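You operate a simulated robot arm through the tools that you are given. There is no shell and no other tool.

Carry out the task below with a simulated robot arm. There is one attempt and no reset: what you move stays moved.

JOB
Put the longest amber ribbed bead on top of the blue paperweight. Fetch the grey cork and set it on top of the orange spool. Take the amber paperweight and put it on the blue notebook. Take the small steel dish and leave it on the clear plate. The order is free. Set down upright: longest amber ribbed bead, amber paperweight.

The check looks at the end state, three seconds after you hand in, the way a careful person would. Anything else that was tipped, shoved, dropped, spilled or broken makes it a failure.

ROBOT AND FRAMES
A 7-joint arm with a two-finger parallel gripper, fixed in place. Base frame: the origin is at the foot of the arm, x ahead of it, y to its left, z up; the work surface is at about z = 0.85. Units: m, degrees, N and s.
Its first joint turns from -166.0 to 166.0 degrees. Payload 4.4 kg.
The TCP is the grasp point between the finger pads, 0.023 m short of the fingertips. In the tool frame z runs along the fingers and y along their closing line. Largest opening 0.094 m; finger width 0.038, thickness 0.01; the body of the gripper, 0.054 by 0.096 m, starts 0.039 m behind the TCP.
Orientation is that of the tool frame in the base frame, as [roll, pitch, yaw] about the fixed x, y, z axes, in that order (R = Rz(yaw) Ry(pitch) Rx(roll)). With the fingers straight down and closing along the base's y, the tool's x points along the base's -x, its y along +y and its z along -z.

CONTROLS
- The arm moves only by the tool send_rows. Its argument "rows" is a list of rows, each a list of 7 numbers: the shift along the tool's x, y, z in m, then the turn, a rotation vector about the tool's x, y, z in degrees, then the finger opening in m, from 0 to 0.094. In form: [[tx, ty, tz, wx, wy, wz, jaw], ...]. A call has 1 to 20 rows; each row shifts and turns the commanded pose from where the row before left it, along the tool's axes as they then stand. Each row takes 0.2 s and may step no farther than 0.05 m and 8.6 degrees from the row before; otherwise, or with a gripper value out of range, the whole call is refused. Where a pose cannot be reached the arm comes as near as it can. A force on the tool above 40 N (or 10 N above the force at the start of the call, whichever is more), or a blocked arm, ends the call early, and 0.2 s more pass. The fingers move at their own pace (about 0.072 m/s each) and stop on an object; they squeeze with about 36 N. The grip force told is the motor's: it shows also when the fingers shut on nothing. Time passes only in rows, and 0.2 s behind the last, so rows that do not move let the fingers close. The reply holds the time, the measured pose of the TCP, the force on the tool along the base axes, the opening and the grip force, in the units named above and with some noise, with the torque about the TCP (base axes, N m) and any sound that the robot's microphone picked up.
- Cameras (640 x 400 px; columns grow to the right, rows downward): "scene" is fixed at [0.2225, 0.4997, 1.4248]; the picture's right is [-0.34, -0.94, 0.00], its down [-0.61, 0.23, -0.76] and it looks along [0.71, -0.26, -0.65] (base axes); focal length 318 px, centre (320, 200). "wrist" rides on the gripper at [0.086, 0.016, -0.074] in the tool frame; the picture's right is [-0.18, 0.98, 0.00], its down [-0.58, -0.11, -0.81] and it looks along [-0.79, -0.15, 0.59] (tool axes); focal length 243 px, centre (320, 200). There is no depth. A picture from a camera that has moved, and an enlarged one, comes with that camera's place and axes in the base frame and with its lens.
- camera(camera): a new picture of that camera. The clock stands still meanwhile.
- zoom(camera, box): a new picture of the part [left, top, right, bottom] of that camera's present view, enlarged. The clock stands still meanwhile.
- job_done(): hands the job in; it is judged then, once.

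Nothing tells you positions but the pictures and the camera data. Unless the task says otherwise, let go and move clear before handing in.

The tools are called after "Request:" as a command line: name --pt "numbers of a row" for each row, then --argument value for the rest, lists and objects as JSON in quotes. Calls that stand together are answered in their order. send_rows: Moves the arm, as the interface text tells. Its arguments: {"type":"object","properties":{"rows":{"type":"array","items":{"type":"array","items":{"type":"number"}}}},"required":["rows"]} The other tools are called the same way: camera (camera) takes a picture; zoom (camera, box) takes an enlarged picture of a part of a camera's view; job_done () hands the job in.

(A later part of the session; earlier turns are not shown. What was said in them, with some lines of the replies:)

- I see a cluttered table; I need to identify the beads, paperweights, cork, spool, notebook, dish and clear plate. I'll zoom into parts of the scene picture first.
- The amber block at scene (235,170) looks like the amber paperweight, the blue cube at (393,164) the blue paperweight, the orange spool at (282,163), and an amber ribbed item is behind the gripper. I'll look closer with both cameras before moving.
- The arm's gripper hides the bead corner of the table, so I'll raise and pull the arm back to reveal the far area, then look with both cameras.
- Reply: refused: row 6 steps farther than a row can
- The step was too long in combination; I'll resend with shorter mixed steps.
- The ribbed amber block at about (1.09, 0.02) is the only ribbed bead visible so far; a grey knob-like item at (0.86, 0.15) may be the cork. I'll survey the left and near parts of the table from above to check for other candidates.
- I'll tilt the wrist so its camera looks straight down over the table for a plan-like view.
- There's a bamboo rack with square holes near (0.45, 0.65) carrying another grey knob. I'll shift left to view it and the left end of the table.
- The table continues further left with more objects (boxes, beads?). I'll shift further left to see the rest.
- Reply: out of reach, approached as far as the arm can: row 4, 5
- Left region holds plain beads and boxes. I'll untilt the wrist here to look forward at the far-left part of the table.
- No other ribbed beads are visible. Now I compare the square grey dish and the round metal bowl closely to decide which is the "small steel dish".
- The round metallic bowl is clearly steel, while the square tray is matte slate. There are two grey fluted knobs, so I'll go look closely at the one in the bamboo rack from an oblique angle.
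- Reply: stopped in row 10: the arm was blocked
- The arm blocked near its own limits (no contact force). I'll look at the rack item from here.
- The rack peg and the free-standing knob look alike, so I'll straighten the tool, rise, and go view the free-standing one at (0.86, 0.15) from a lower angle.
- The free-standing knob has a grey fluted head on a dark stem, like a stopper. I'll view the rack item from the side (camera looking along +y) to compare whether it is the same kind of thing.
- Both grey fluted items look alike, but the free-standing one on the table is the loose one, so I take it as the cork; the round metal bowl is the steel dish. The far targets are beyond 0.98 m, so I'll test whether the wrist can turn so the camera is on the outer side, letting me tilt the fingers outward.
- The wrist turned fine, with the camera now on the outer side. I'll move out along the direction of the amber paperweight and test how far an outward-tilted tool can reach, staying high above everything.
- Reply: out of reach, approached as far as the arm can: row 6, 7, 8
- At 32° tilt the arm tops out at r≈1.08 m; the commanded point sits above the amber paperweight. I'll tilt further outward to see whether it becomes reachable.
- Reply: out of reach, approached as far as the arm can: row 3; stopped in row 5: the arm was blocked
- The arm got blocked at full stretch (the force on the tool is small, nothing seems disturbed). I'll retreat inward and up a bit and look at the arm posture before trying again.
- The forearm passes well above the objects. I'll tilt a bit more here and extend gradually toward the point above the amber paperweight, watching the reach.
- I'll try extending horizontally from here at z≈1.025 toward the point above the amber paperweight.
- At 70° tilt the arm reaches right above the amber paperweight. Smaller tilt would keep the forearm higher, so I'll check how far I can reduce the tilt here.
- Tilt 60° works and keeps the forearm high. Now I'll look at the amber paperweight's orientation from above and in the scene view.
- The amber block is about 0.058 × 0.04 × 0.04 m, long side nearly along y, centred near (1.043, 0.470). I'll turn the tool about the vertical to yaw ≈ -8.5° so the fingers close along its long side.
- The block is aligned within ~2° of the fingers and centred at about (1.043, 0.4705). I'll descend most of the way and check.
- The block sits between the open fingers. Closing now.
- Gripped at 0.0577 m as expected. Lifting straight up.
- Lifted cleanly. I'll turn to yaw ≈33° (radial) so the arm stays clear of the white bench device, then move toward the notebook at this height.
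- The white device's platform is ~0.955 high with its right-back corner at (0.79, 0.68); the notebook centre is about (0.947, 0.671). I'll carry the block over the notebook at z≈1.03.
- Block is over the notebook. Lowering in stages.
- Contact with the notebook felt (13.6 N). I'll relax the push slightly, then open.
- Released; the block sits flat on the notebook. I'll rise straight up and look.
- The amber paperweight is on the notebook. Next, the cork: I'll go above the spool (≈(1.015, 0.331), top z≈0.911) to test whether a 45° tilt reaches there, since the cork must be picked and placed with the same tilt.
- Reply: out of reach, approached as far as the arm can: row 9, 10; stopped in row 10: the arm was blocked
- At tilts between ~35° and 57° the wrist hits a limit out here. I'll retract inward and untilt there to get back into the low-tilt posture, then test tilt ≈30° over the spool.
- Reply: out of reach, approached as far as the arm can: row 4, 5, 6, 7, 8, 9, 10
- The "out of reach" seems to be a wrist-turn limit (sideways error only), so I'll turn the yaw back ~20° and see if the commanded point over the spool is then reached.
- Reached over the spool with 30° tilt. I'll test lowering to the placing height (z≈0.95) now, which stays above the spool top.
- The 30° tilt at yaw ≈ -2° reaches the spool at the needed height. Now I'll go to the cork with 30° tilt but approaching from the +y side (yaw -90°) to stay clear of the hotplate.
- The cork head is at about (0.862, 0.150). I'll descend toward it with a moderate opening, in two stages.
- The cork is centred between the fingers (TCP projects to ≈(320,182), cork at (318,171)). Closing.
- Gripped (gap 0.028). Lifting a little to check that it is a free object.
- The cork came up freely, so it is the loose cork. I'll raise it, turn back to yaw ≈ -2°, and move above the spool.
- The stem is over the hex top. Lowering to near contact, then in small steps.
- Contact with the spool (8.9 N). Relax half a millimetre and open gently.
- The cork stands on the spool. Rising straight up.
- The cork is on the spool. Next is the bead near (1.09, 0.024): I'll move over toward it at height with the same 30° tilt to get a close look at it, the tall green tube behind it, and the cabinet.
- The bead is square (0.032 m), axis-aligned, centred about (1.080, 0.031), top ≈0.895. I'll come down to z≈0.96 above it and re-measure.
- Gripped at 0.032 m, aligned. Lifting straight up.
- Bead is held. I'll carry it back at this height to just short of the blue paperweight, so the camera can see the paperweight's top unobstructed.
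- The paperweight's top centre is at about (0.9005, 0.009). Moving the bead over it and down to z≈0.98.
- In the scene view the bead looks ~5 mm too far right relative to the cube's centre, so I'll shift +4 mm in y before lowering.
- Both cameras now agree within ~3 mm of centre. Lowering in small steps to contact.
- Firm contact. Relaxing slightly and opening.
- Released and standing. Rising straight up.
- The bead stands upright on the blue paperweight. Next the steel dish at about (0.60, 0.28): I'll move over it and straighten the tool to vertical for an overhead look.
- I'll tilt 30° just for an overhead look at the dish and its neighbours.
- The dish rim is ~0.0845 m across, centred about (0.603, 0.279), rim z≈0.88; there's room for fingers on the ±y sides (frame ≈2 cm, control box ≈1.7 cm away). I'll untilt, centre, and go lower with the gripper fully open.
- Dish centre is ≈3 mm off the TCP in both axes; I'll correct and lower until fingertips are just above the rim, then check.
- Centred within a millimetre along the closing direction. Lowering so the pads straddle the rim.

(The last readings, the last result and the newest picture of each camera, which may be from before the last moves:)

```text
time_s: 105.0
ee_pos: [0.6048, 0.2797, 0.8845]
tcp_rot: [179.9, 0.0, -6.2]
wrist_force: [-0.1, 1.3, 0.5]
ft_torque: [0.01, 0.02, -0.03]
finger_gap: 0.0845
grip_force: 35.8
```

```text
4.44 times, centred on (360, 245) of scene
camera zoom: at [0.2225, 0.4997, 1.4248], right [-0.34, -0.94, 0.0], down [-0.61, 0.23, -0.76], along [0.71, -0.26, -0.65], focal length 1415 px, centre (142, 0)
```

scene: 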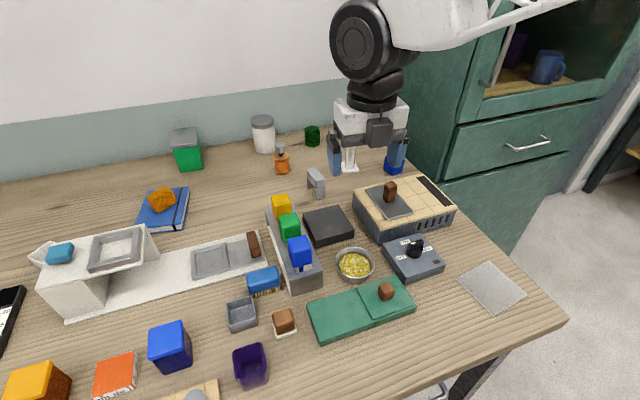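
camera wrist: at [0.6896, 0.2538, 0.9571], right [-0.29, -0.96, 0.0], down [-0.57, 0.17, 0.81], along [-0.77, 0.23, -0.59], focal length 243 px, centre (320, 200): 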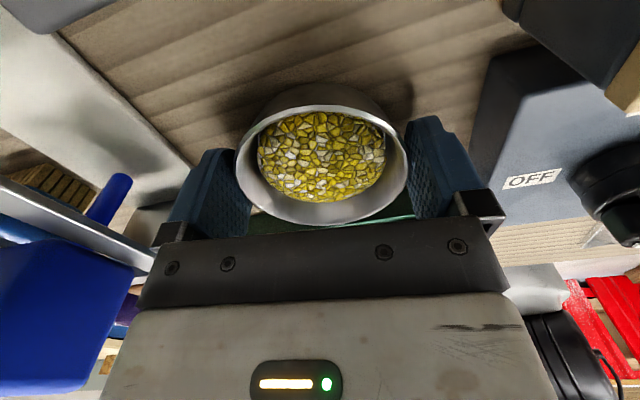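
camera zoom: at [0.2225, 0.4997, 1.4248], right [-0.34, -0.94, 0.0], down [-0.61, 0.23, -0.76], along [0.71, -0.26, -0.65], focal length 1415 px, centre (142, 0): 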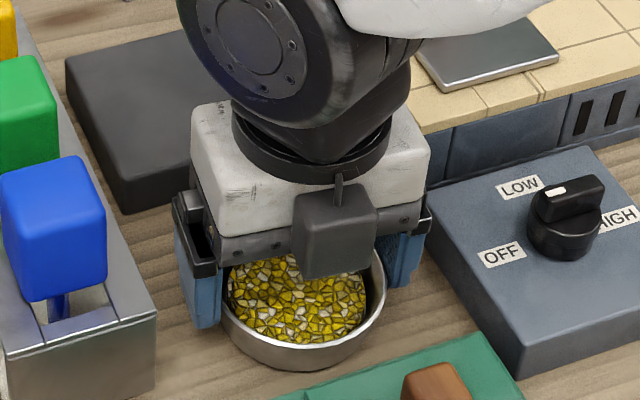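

Gripped at 0.0845 m. Lifting slowly and level.

Request:
send_rows --pt "0 0 -0.003 0 0 0 0.07" --pt "0 0 -0.005 0 0 0 0.07" --pt "0 0 -0.008 0 0 0 0.07" --pt "0 0 -0.01 0 0 0 0.07" --pt "0 0 -0.01 0 0 0 0.07"

Request:
camera --camera "wrist"

Request:
zoom --camera "scene" --box '[310, 190, 410, 280]'

```text
time_s: 106.2
ee_pos: [0.6047, 0.2795, 0.9197]
tcp_rot: [179.9, 0.0, -6.2]
wrist_force: [-0.2, 0.4, -1.3]
ft_torque: [0.02, -0.01, 0.03]
finger_gap: 0.0849
grip_force: 35.7
```

```text
taken
camera wrist: at [0.6895, 0.2538, 0.9932], right [-0.29, -0.96, 0.0], down [-0.57, 0.17, 0.81], along [-0.77, 0.23, -0.59], focal length 243 px, centre (320, 200)
```

wrist: 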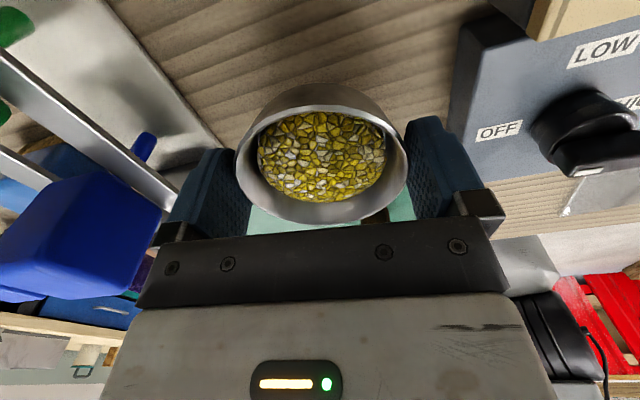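

```text
4.44 times, centred on (360, 235) of scene
camera zoom: at [0.2225, 0.4997, 1.4248], right [-0.34, -0.94, 0.0], down [-0.61, 0.23, -0.76], along [0.71, -0.26, -0.65], focal length 1415 px, centre (142, 44)
```

zoom: 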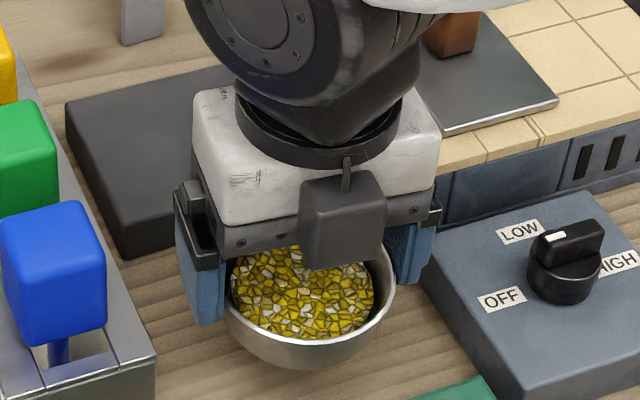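

The dish is lifted level. The clear plate is ~0.1 m square centred at (0.461, 0.031). I'll raise to z≈1.0 and carry it over smoothly.

Request:
send_rows --pt "0 0 -0.015 0 0 0 0.07" --pt "0 0 -0.02 0 0 0 0.07" --pt "0 0 -0.02 0 0 0 0.07" --pt "0 0 -0.02 0 0 0 0.07" --pt "0 0 -0.01 0 0 0 0.07" --pt "0 0 0 0 0 0 0.07"

Request:
camera --camera "wrist"

```text
time_s: 107.6
ee_pos: [0.6056, 0.279, 1.0048]
tcp_rot: [180.0, 0.0, -6.2]
wrist_force: [0.2, 0.7, -2.2]
ft_torque: [0.01, -0.01, -0.03]
finger_gap: 0.0849
grip_force: 36.4
```

```text
taken
camera wrist: at [0.6906, 0.2543, 1.079], right [-0.29, -0.96, 0.0], down [-0.57, 0.17, 0.81], along [-0.77, 0.23, -0.59], focal length 243 px, centre (320, 200)
```

wrist: 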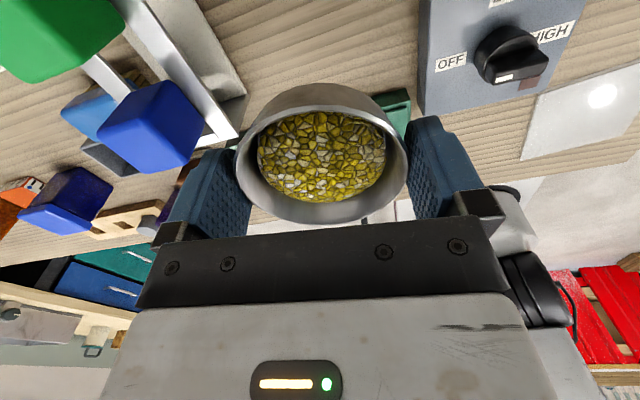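

Request:
send_rows --pt "-0.005 0.012 0 0 0 0 0.07" --pt "-0.0105 0.0245 0 0 0 0 0.07" --pt "-0.0124 0.0282 0 0 0 0 0.07" --pt "-0.0124 0.0282 0 0 0 0 0.07" --pt "-0.0124 0.0282 0 0 0 0 0.07" --pt "-0.0124 0.0282 0 0 0 0 0.07" --pt "-0.0124 0.0282 0 0 0 0 0.07" --pt "-0.0124 0.0282 0 0 0 0 0.07" --pt "-0.0124 0.0282 0 0 0 0 0.07" --pt "-0.008 0.019 0 0 0 0 0.07" --pt "-0.0041 0.0097 0 0 0 0 0.07" --pt "0 0 0 0 0 0 0.07"

Request:
camera --camera "wrist"

Request:
camera --camera "scene"

```text
time_s: 110.2
ee_pos: [0.4606, 0.0314, 1.0027]
tcp_rot: [179.9, 0.0, -6.1]
wrist_force: [-0.7, -0.1, -0.9]
ft_torque: [-0.02, -0.02, 0.0]
finger_gap: 0.0846
grip_force: 35.9
```

```text
taken
camera wrist: at [0.5464, 0.0057, 1.0767], right [-0.29, -0.96, 0.0], down [-0.57, 0.17, 0.81], along [-0.77, 0.23, -0.59], focal length 243 px, centre (320, 200)
```

wrist: 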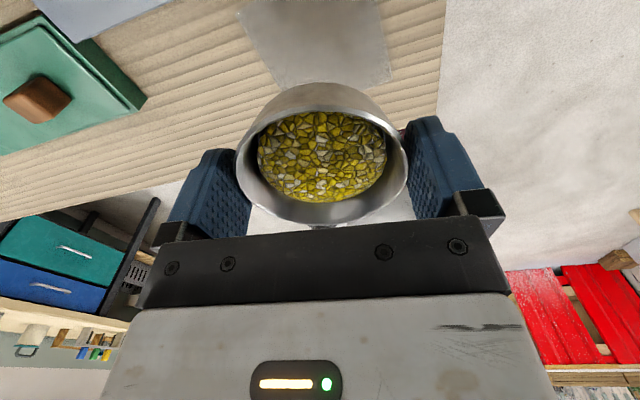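

```text
taken
```

scene: 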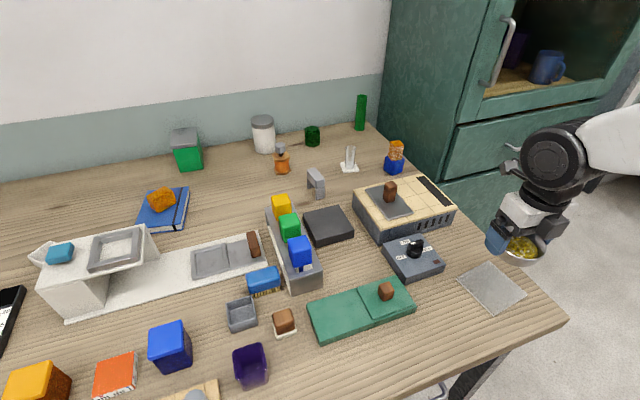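

All placed items still stand. The dish is above the plate; I'll lower to z≈0.92 and check alignment.

Request:
send_rows --pt "0 0 0.015 0 0 0 0.07" --pt "0 0 0.02 0 0 0 0.07" --pt "0 0 0.02 0 0 0 0.07" --pt "0 0 0.015 0 0 0 0.07" --pt "0 0 0.01 0 0 0 0.07" --pt "0 0 0 0 0 0 0.07"

Request:
camera --camera "wrist"

Request:
zoom --camera "scene" --box '[430, 200, 570, 330]'

```text
time_s: 111.6
ee_pos: [0.462, 0.0299, 0.9231]
tcp_rot: [179.9, 0.0, -6.2]
wrist_force: [-0.8, -0.5, -0.5]
ft_torque: [-0.01, -0.03, 0.0]
finger_gap: 0.0846
grip_force: 36.2
```

```text
taken
camera wrist: at [0.5465, 0.0048, 0.9972], right [-0.29, -0.96, 0.0], down [-0.57, 0.17, 0.81], along [-0.77, 0.23, -0.59], focal length 243 px, centre (320, 200)
```

wrist: 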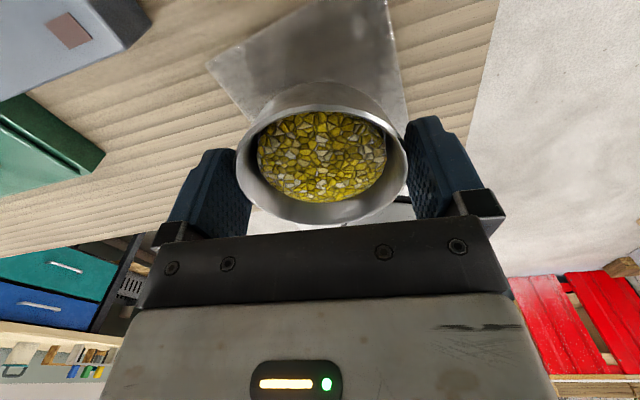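

```text
3.08 times, centred on (500, 265) of scene
camera zoom: at [0.2225, 0.4997, 1.4248], right [-0.34, -0.94, 0.0], down [-0.61, 0.23, -0.76], along [0.71, -0.26, -0.65], focal length 980 px, centre (-234, 0)
```

zoom: 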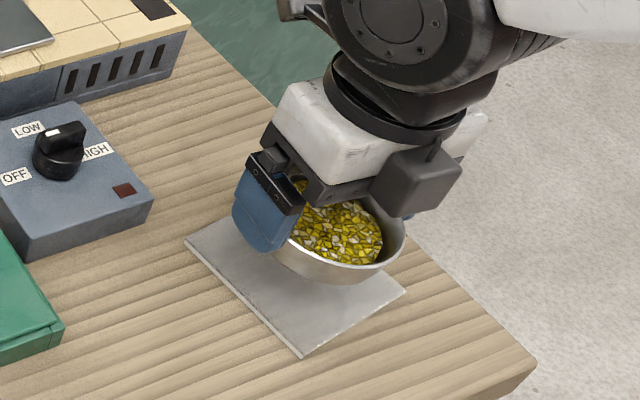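

Alignment looks right (plate centre and dish centre coincide). Lowering gently to contact.

Request:
send_rows --pt "0 0 0.01 0 0 0 0.07" --pt "0 0 0.008 0 0 0 0.07" --pt "0 0 0.005 0 0 0 0.07" --pt "0 0 0 0 0 0 0.07"

Request:
send_rows --pt "0 0 0.003 0 0 0 0.07" --pt "0 0 0 0 0 0 0.07"

Request:
zoom --camera "scene" --box '[450, 230, 550, 320]'

```text
time_s: 112.6
ee_pos: [0.4621, 0.0318, 0.9005]
tcp_rot: [-180.0, 0.0, -6.1]
wrist_force: [0.2, 0.7, -1.7]
ft_torque: [0.05, 0.0, 0.02]
finger_gap: 0.0846
grip_force: 35.3
```

```text
time_s: 113.2
ee_pos: [0.4617, 0.0314, 0.8985]
tcp_rot: [179.9, 0.0, -6.2]
wrist_force: [-0.3, 0.4, -1.6]
ft_torque: [0.01, 0.01, 0.0]
finger_gap: 0.0845
grip_force: 36.1
```

```text
4.44 times, centred on (500, 275) of scene
camera zoom: at [0.2225, 0.4997, 1.4248], right [-0.34, -0.94, 0.0], down [-0.61, 0.23, -0.76], along [0.71, -0.26, -0.65], focal length 1415 px, centre (-480, -133)
```

zoom: 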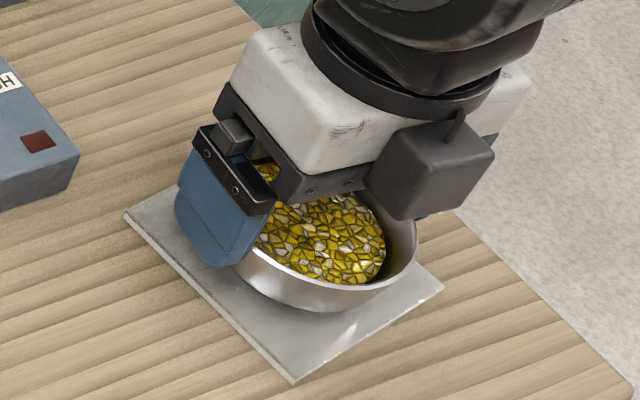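

Request:
send_rows --pt "0 0 0.002 0 0 0 0.07" --pt "0 0 0 0 0 0 0.07"

Request:
send_rows --pt "0 0 0.002 0 0 0 0.07" --pt "0 0 0 0 0 0 0.07"

```text
time_s: 113.8
ee_pos: [0.4628, 0.0317, 0.8961]
tcp_rot: [179.8, 0.0, -6.2]
wrist_force: [-0.4, -0.2, -1.1]
ft_torque: [0.01, 0.02, 0.02]
finger_gap: 0.0849
grip_force: 35.4
```

```text
time_s: 114.4
ee_pos: [0.461, 0.0311, 0.894]
tcp_rot: [179.9, 0.1, -6.2]
wrist_force: [-0.2, -0.3, -1.6]
ft_torque: [0.01, -0.02, 0.01]
finger_gap: 0.085
grip_force: 36.0
```

Request:
send_rows --pt "0 0 0.0015 0 0 0 0.07" --pt "0 0 0 0 0 0 0.07"

Request:
send_rows --pt "0 0 0.0015 0 0 0 0.07" --pt "0 0 0 0 0 0 0.07"

```text
time_s: 115.0
ee_pos: [0.4624, 0.0317, 0.8928]
tcp_rot: [179.9, 0.0, -6.2]
wrist_force: [0.3, 0.2, -1.4]
ft_torque: [-0.02, -0.03, -0.01]
finger_gap: 0.0844
grip_force: 36.2
```

```text
time_s: 115.6
ee_pos: [0.4628, 0.0332, 0.8919]
tcp_rot: [179.8, -0.1, -6.2]
wrist_force: [-0.2, -0.3, -2.3]
ft_torque: [0.0, 0.03, 0.01]
finger_gap: 0.0844
grip_force: 35.9
```

Request:
send_rows --pt "0 0 0.001 0 0 0 0.07" --pt "0 0 0 0 0 0 0.07"

Request:
send_rows --pt "0 0 0.001 0 0 0 0.07" --pt "0 0 0 0 0 0 0.07"

Request:
zoom --camera "scene" --box '[460, 250, 540, 320]'

```text
time_s: 116.2
ee_pos: [0.4635, 0.0313, 0.89]
tcp_rot: [179.9, 0.1, -6.1]
wrist_force: [0.3, -0.6, -1.6]
ft_torque: [-0.03, 0.05, -0.03]
finger_gap: 0.0845
grip_force: 35.6
```

```text
time_s: 116.8
ee_pos: [0.4621, 0.0311, 0.8889]
tcp_rot: [179.8, 0.1, -6.2]
wrist_force: [-0.3, 1.0, -2.0]
ft_torque: [0.01, 0.02, 0.01]
finger_gap: 0.0848
grip_force: 36.5
```

```text
5.71 times, centred on (500, 285) of scene
camera zoom: at [0.2225, 0.4997, 1.4248], right [-0.34, -0.94, 0.0], down [-0.61, 0.23, -0.76], along [0.71, -0.26, -0.65], focal length 1820 px, centre (-709, -286)
```

zoom: 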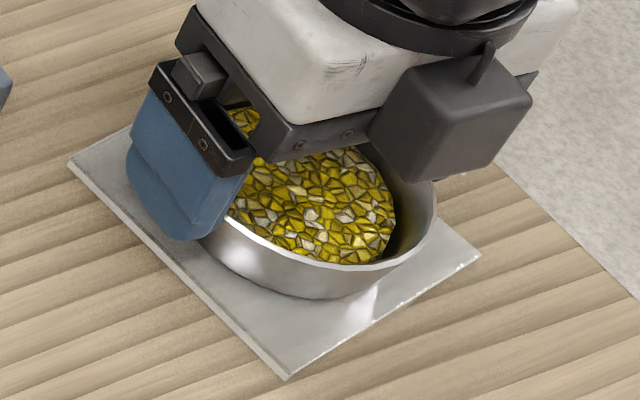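

Request:
send_rows --pt "0 0 0.001 0 0 0 0.07" --pt "0 0 0 0 0 0 0.07"

Request:
send_rows --pt "0 0 0.001 0 0 0 0.07" --pt "0 0 0 0 0 0 0.07"

```text
time_s: 117.4
ee_pos: [0.4632, 0.0321, 0.8886]
tcp_rot: [179.9, 0.0, -6.2]
wrist_force: [-1.3, -1.6, 7.1]
ft_torque: [0.03, 0.17, 0.0]
finger_gap: 0.0846
grip_force: 36.5
```

```text
time_s: 118.0
ee_pos: [0.4626, 0.0302, 0.8867]
tcp_rot: [179.9, -0.2, -6.2]
wrist_force: [1.7, -0.9, 21.0]
ft_torque: [0.03, -0.04, -0.13]
finger_gap: 0.0843
grip_force: 36.2
```

Contact made. Relaxing 1 mm and opening slowly.

Request:
send_rows --pt "0 0 -0.001 0 0 0 0.07" --pt "0 0 0 0 0 0 0.07"

Request:
send_rows --pt "0 0 -0.0003 0 0 0 0.083" --pt "0 0 0 0 0 0 0.086" --pt "0 0 0 0 0 0 0.09" --pt "0 0 0 0 0 0 0.094" --pt "0 0 0 0 0 0 0.094"

Request:
camera --camera "wrist"

Request:
zoom --camera "scene" --box '[460, 250, 540, 320]'

```text
time_s: 118.6
ee_pos: [0.4616, 0.0313, 0.8873]
tcp_rot: [179.9, 0.0, -6.2]
wrist_force: [2.4, 0.0, 6.8]
ft_torque: [0.0, -0.28, 0.01]
finger_gap: 0.0847
grip_force: 36.3
```

```text
time_s: 119.8
ee_pos: [0.4613, 0.0313, 0.8885]
tcp_rot: [179.9, -0.1, -6.2]
wrist_force: [-0.8, -0.1, 0.2]
ft_torque: [-0.01, 0.02, -0.03]
finger_gap: 0.0939
grip_force: 0.1
```

```text
taken
camera wrist: at [0.5466, 0.0065, 0.963], right [-0.29, -0.96, 0.0], down [-0.57, 0.17, 0.81], along [-0.77, 0.23, -0.59], focal length 243 px, centre (320, 200)
```

wrist: 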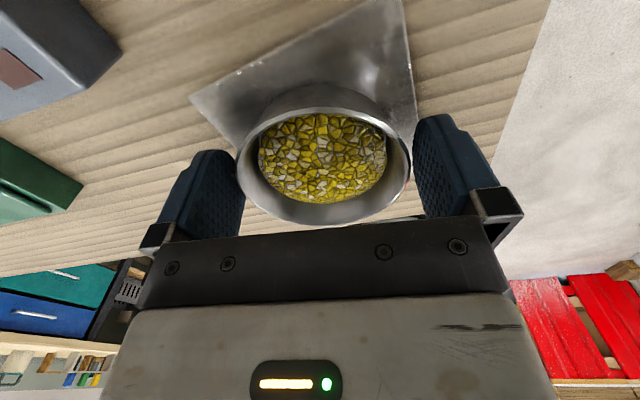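

```text
5.71 times, centred on (500, 285) of scene
camera zoom: at [0.2225, 0.4997, 1.4248], right [-0.34, -0.94, 0.0], down [-0.61, 0.23, -0.76], along [0.71, -0.26, -0.65], focal length 1820 px, centre (-709, -286)
```

zoom: 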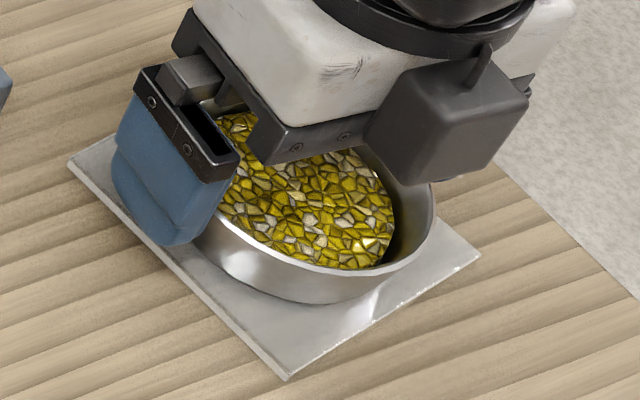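

Released. Rising slowly so nothing drags.

Request:
send_rows --pt "0 0 -0.003 0 0 0 0.094" --pt "0 0 -0.005 0 0 0 0.094" --pt "0 0 -0.01 0 0 0 0.094" --pt "0 0 -0.02 0 0 0 0.094"

Request:
zoom --camera "scene" --box '[450, 240, 540, 320]'

```text
time_s: 120.8
ee_pos: [0.4613, 0.0324, 0.9262]
tcp_rot: [179.8, 0.0, -6.2]
wrist_force: [-0.3, -0.5, -0.2]
ft_torque: [0.04, -0.04, -0.03]
finger_gap: 0.0938
grip_force: 0.1
```

```text
5.00 times, centred on (495, 280) of scene
camera zoom: at [0.2225, 0.4997, 1.4248], right [-0.34, -0.94, 0.0], down [-0.61, 0.23, -0.76], along [0.71, -0.26, -0.65], focal length 1592 px, centre (-555, -200)
```

zoom: 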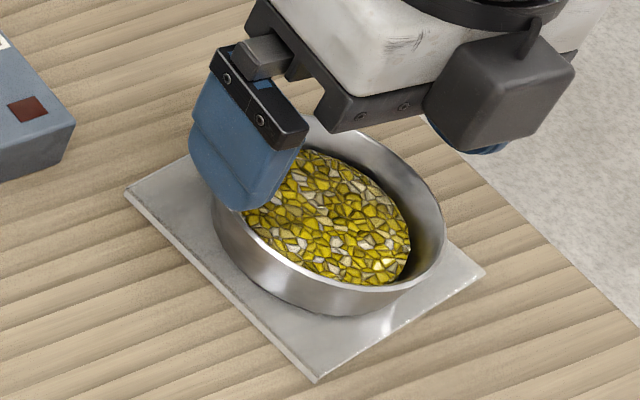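

Request:
send_rows --pt "0 0 -0.04 0 0 0 0.094" --pt "0 0 -0.05 0 0 0 0.094" --pt "0 0 -0.05 0 0 0 0.094" --pt "0 0 -0.04 0 0 0 0.094" --pt "0 0 0 0 0 0 0.094"

Request:
camera --camera "scene"

Request:
zoom --camera "scene" --box '[440, 230, 550, 320]'

Request:
zoom --camera "scene" --box '[130, 120, 320, 240]'

Request:
zoom --camera "scene" --box '[290, 90, 470, 240]'

```text
time_s: 122.0
ee_pos: [0.4626, 0.0315, 1.1053]
tcp_rot: [180.0, 0.0, -6.2]
wrist_force: [0.0, -0.1, -0.3]
ft_torque: [-0.01, 0.0, -0.01]
finger_gap: 0.0939
grip_force: 0.1
```

```text
taken
```

scene: 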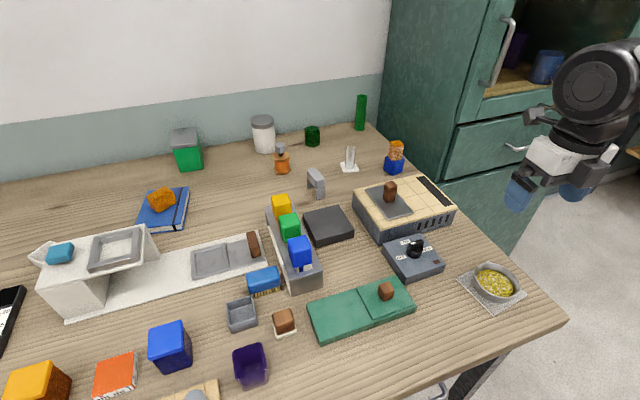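

```text
4.44 times, centred on (495, 275) of scene
camera zoom: at [0.2225, 0.4997, 1.4248], right [-0.34, -0.94, 0.0], down [-0.61, 0.23, -0.76], along [0.71, -0.26, -0.65], focal length 1415 px, centre (-458, -133)
```

zoom: 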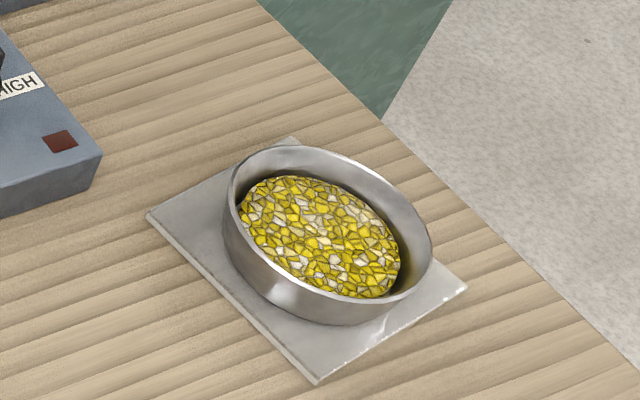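

```text
3.33 times, centred on (225, 180) of scene
camera zoom: at [0.2225, 0.4997, 1.4248], right [-0.34, -0.94, 0.0], down [-0.61, 0.23, -0.76], along [0.71, -0.26, -0.65], focal length 1062 px, centre (637, 267)
```

zoom: 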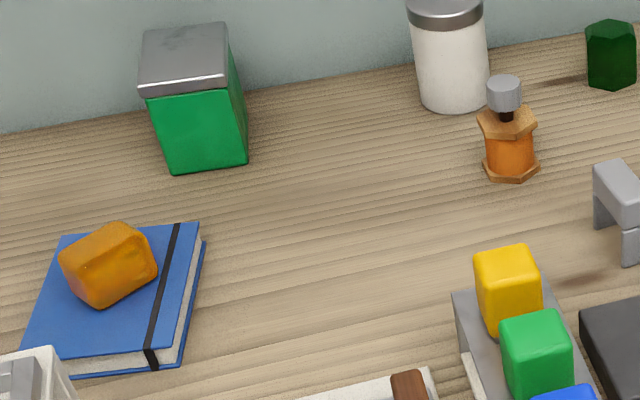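

```text
2.67 times, centred on (380, 165) of scene
camera zoom: at [0.2225, 0.4997, 1.4248], right [-0.34, -0.94, 0.0], down [-0.61, 0.23, -0.76], along [0.71, -0.26, -0.65], focal length 849 px, centre (160, 293)
```

zoom: 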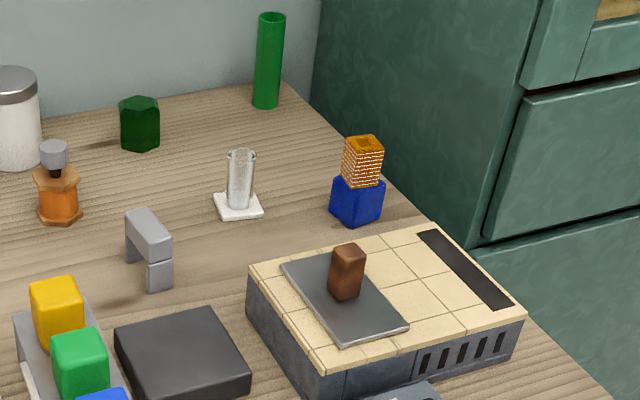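

All four items are in place and nothing else looks disturbed: the bead stands on the blue paperweight, the cork on the spool, the amber paperweight on the notebook, and the dish on the clear plate. I'll move the arm a bit further clear before handing in.

Request:
send_rows --pt "0 0 -0.05 0 0 0 0.094" --pt "0 0 -0.05 0 0 0 0.094" --pt "0 0 0 0 0 0 0.094"

Request:
camera --camera "scene"

```text
time_s: 122.8
ee_pos: [0.4623, 0.0351, 1.2063]
tcp_rot: [179.8, -0.1, -6.3]
wrist_force: [-0.2, -0.6, -0.6]
ft_torque: [0.02, 0.02, 0.04]
finger_gap: 0.0939
grip_force: 0.0
```

```text
taken
```

scene: 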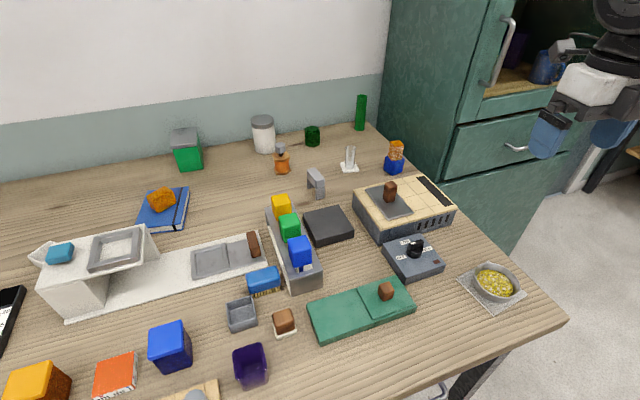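

The last picture shows all four items resting where they should be and the arm clear of the table, so I'm handing the job in.

Request:
job_done

```text
The job is handed in.
```

I moved all four items, and the last picture before I handed in showed each one resting where you asked. I saw no sign that anything else had been disturbed.

- **Longest amber ribbed bead:** it stands upright on the blue paperweight. I found only one amber ribbed bead on the table.
- **Grey cork:** it stands on the orange spool. There were two matching grey fluted stoppers, one loose on the table and one in the bamboo rack. I used the loose one.
- **Amber paperweight:** it sits on the blue notebook, the same way up as I found it.
- **Small steel dish:** it is on the clear plate with its yellow contents still in it. I took this to be the round metal bowl rather than the matte grey square tray.

The cork and the dish were my judgement calls. If you meant the stopper in the rack or the square tray, that part is wrong.
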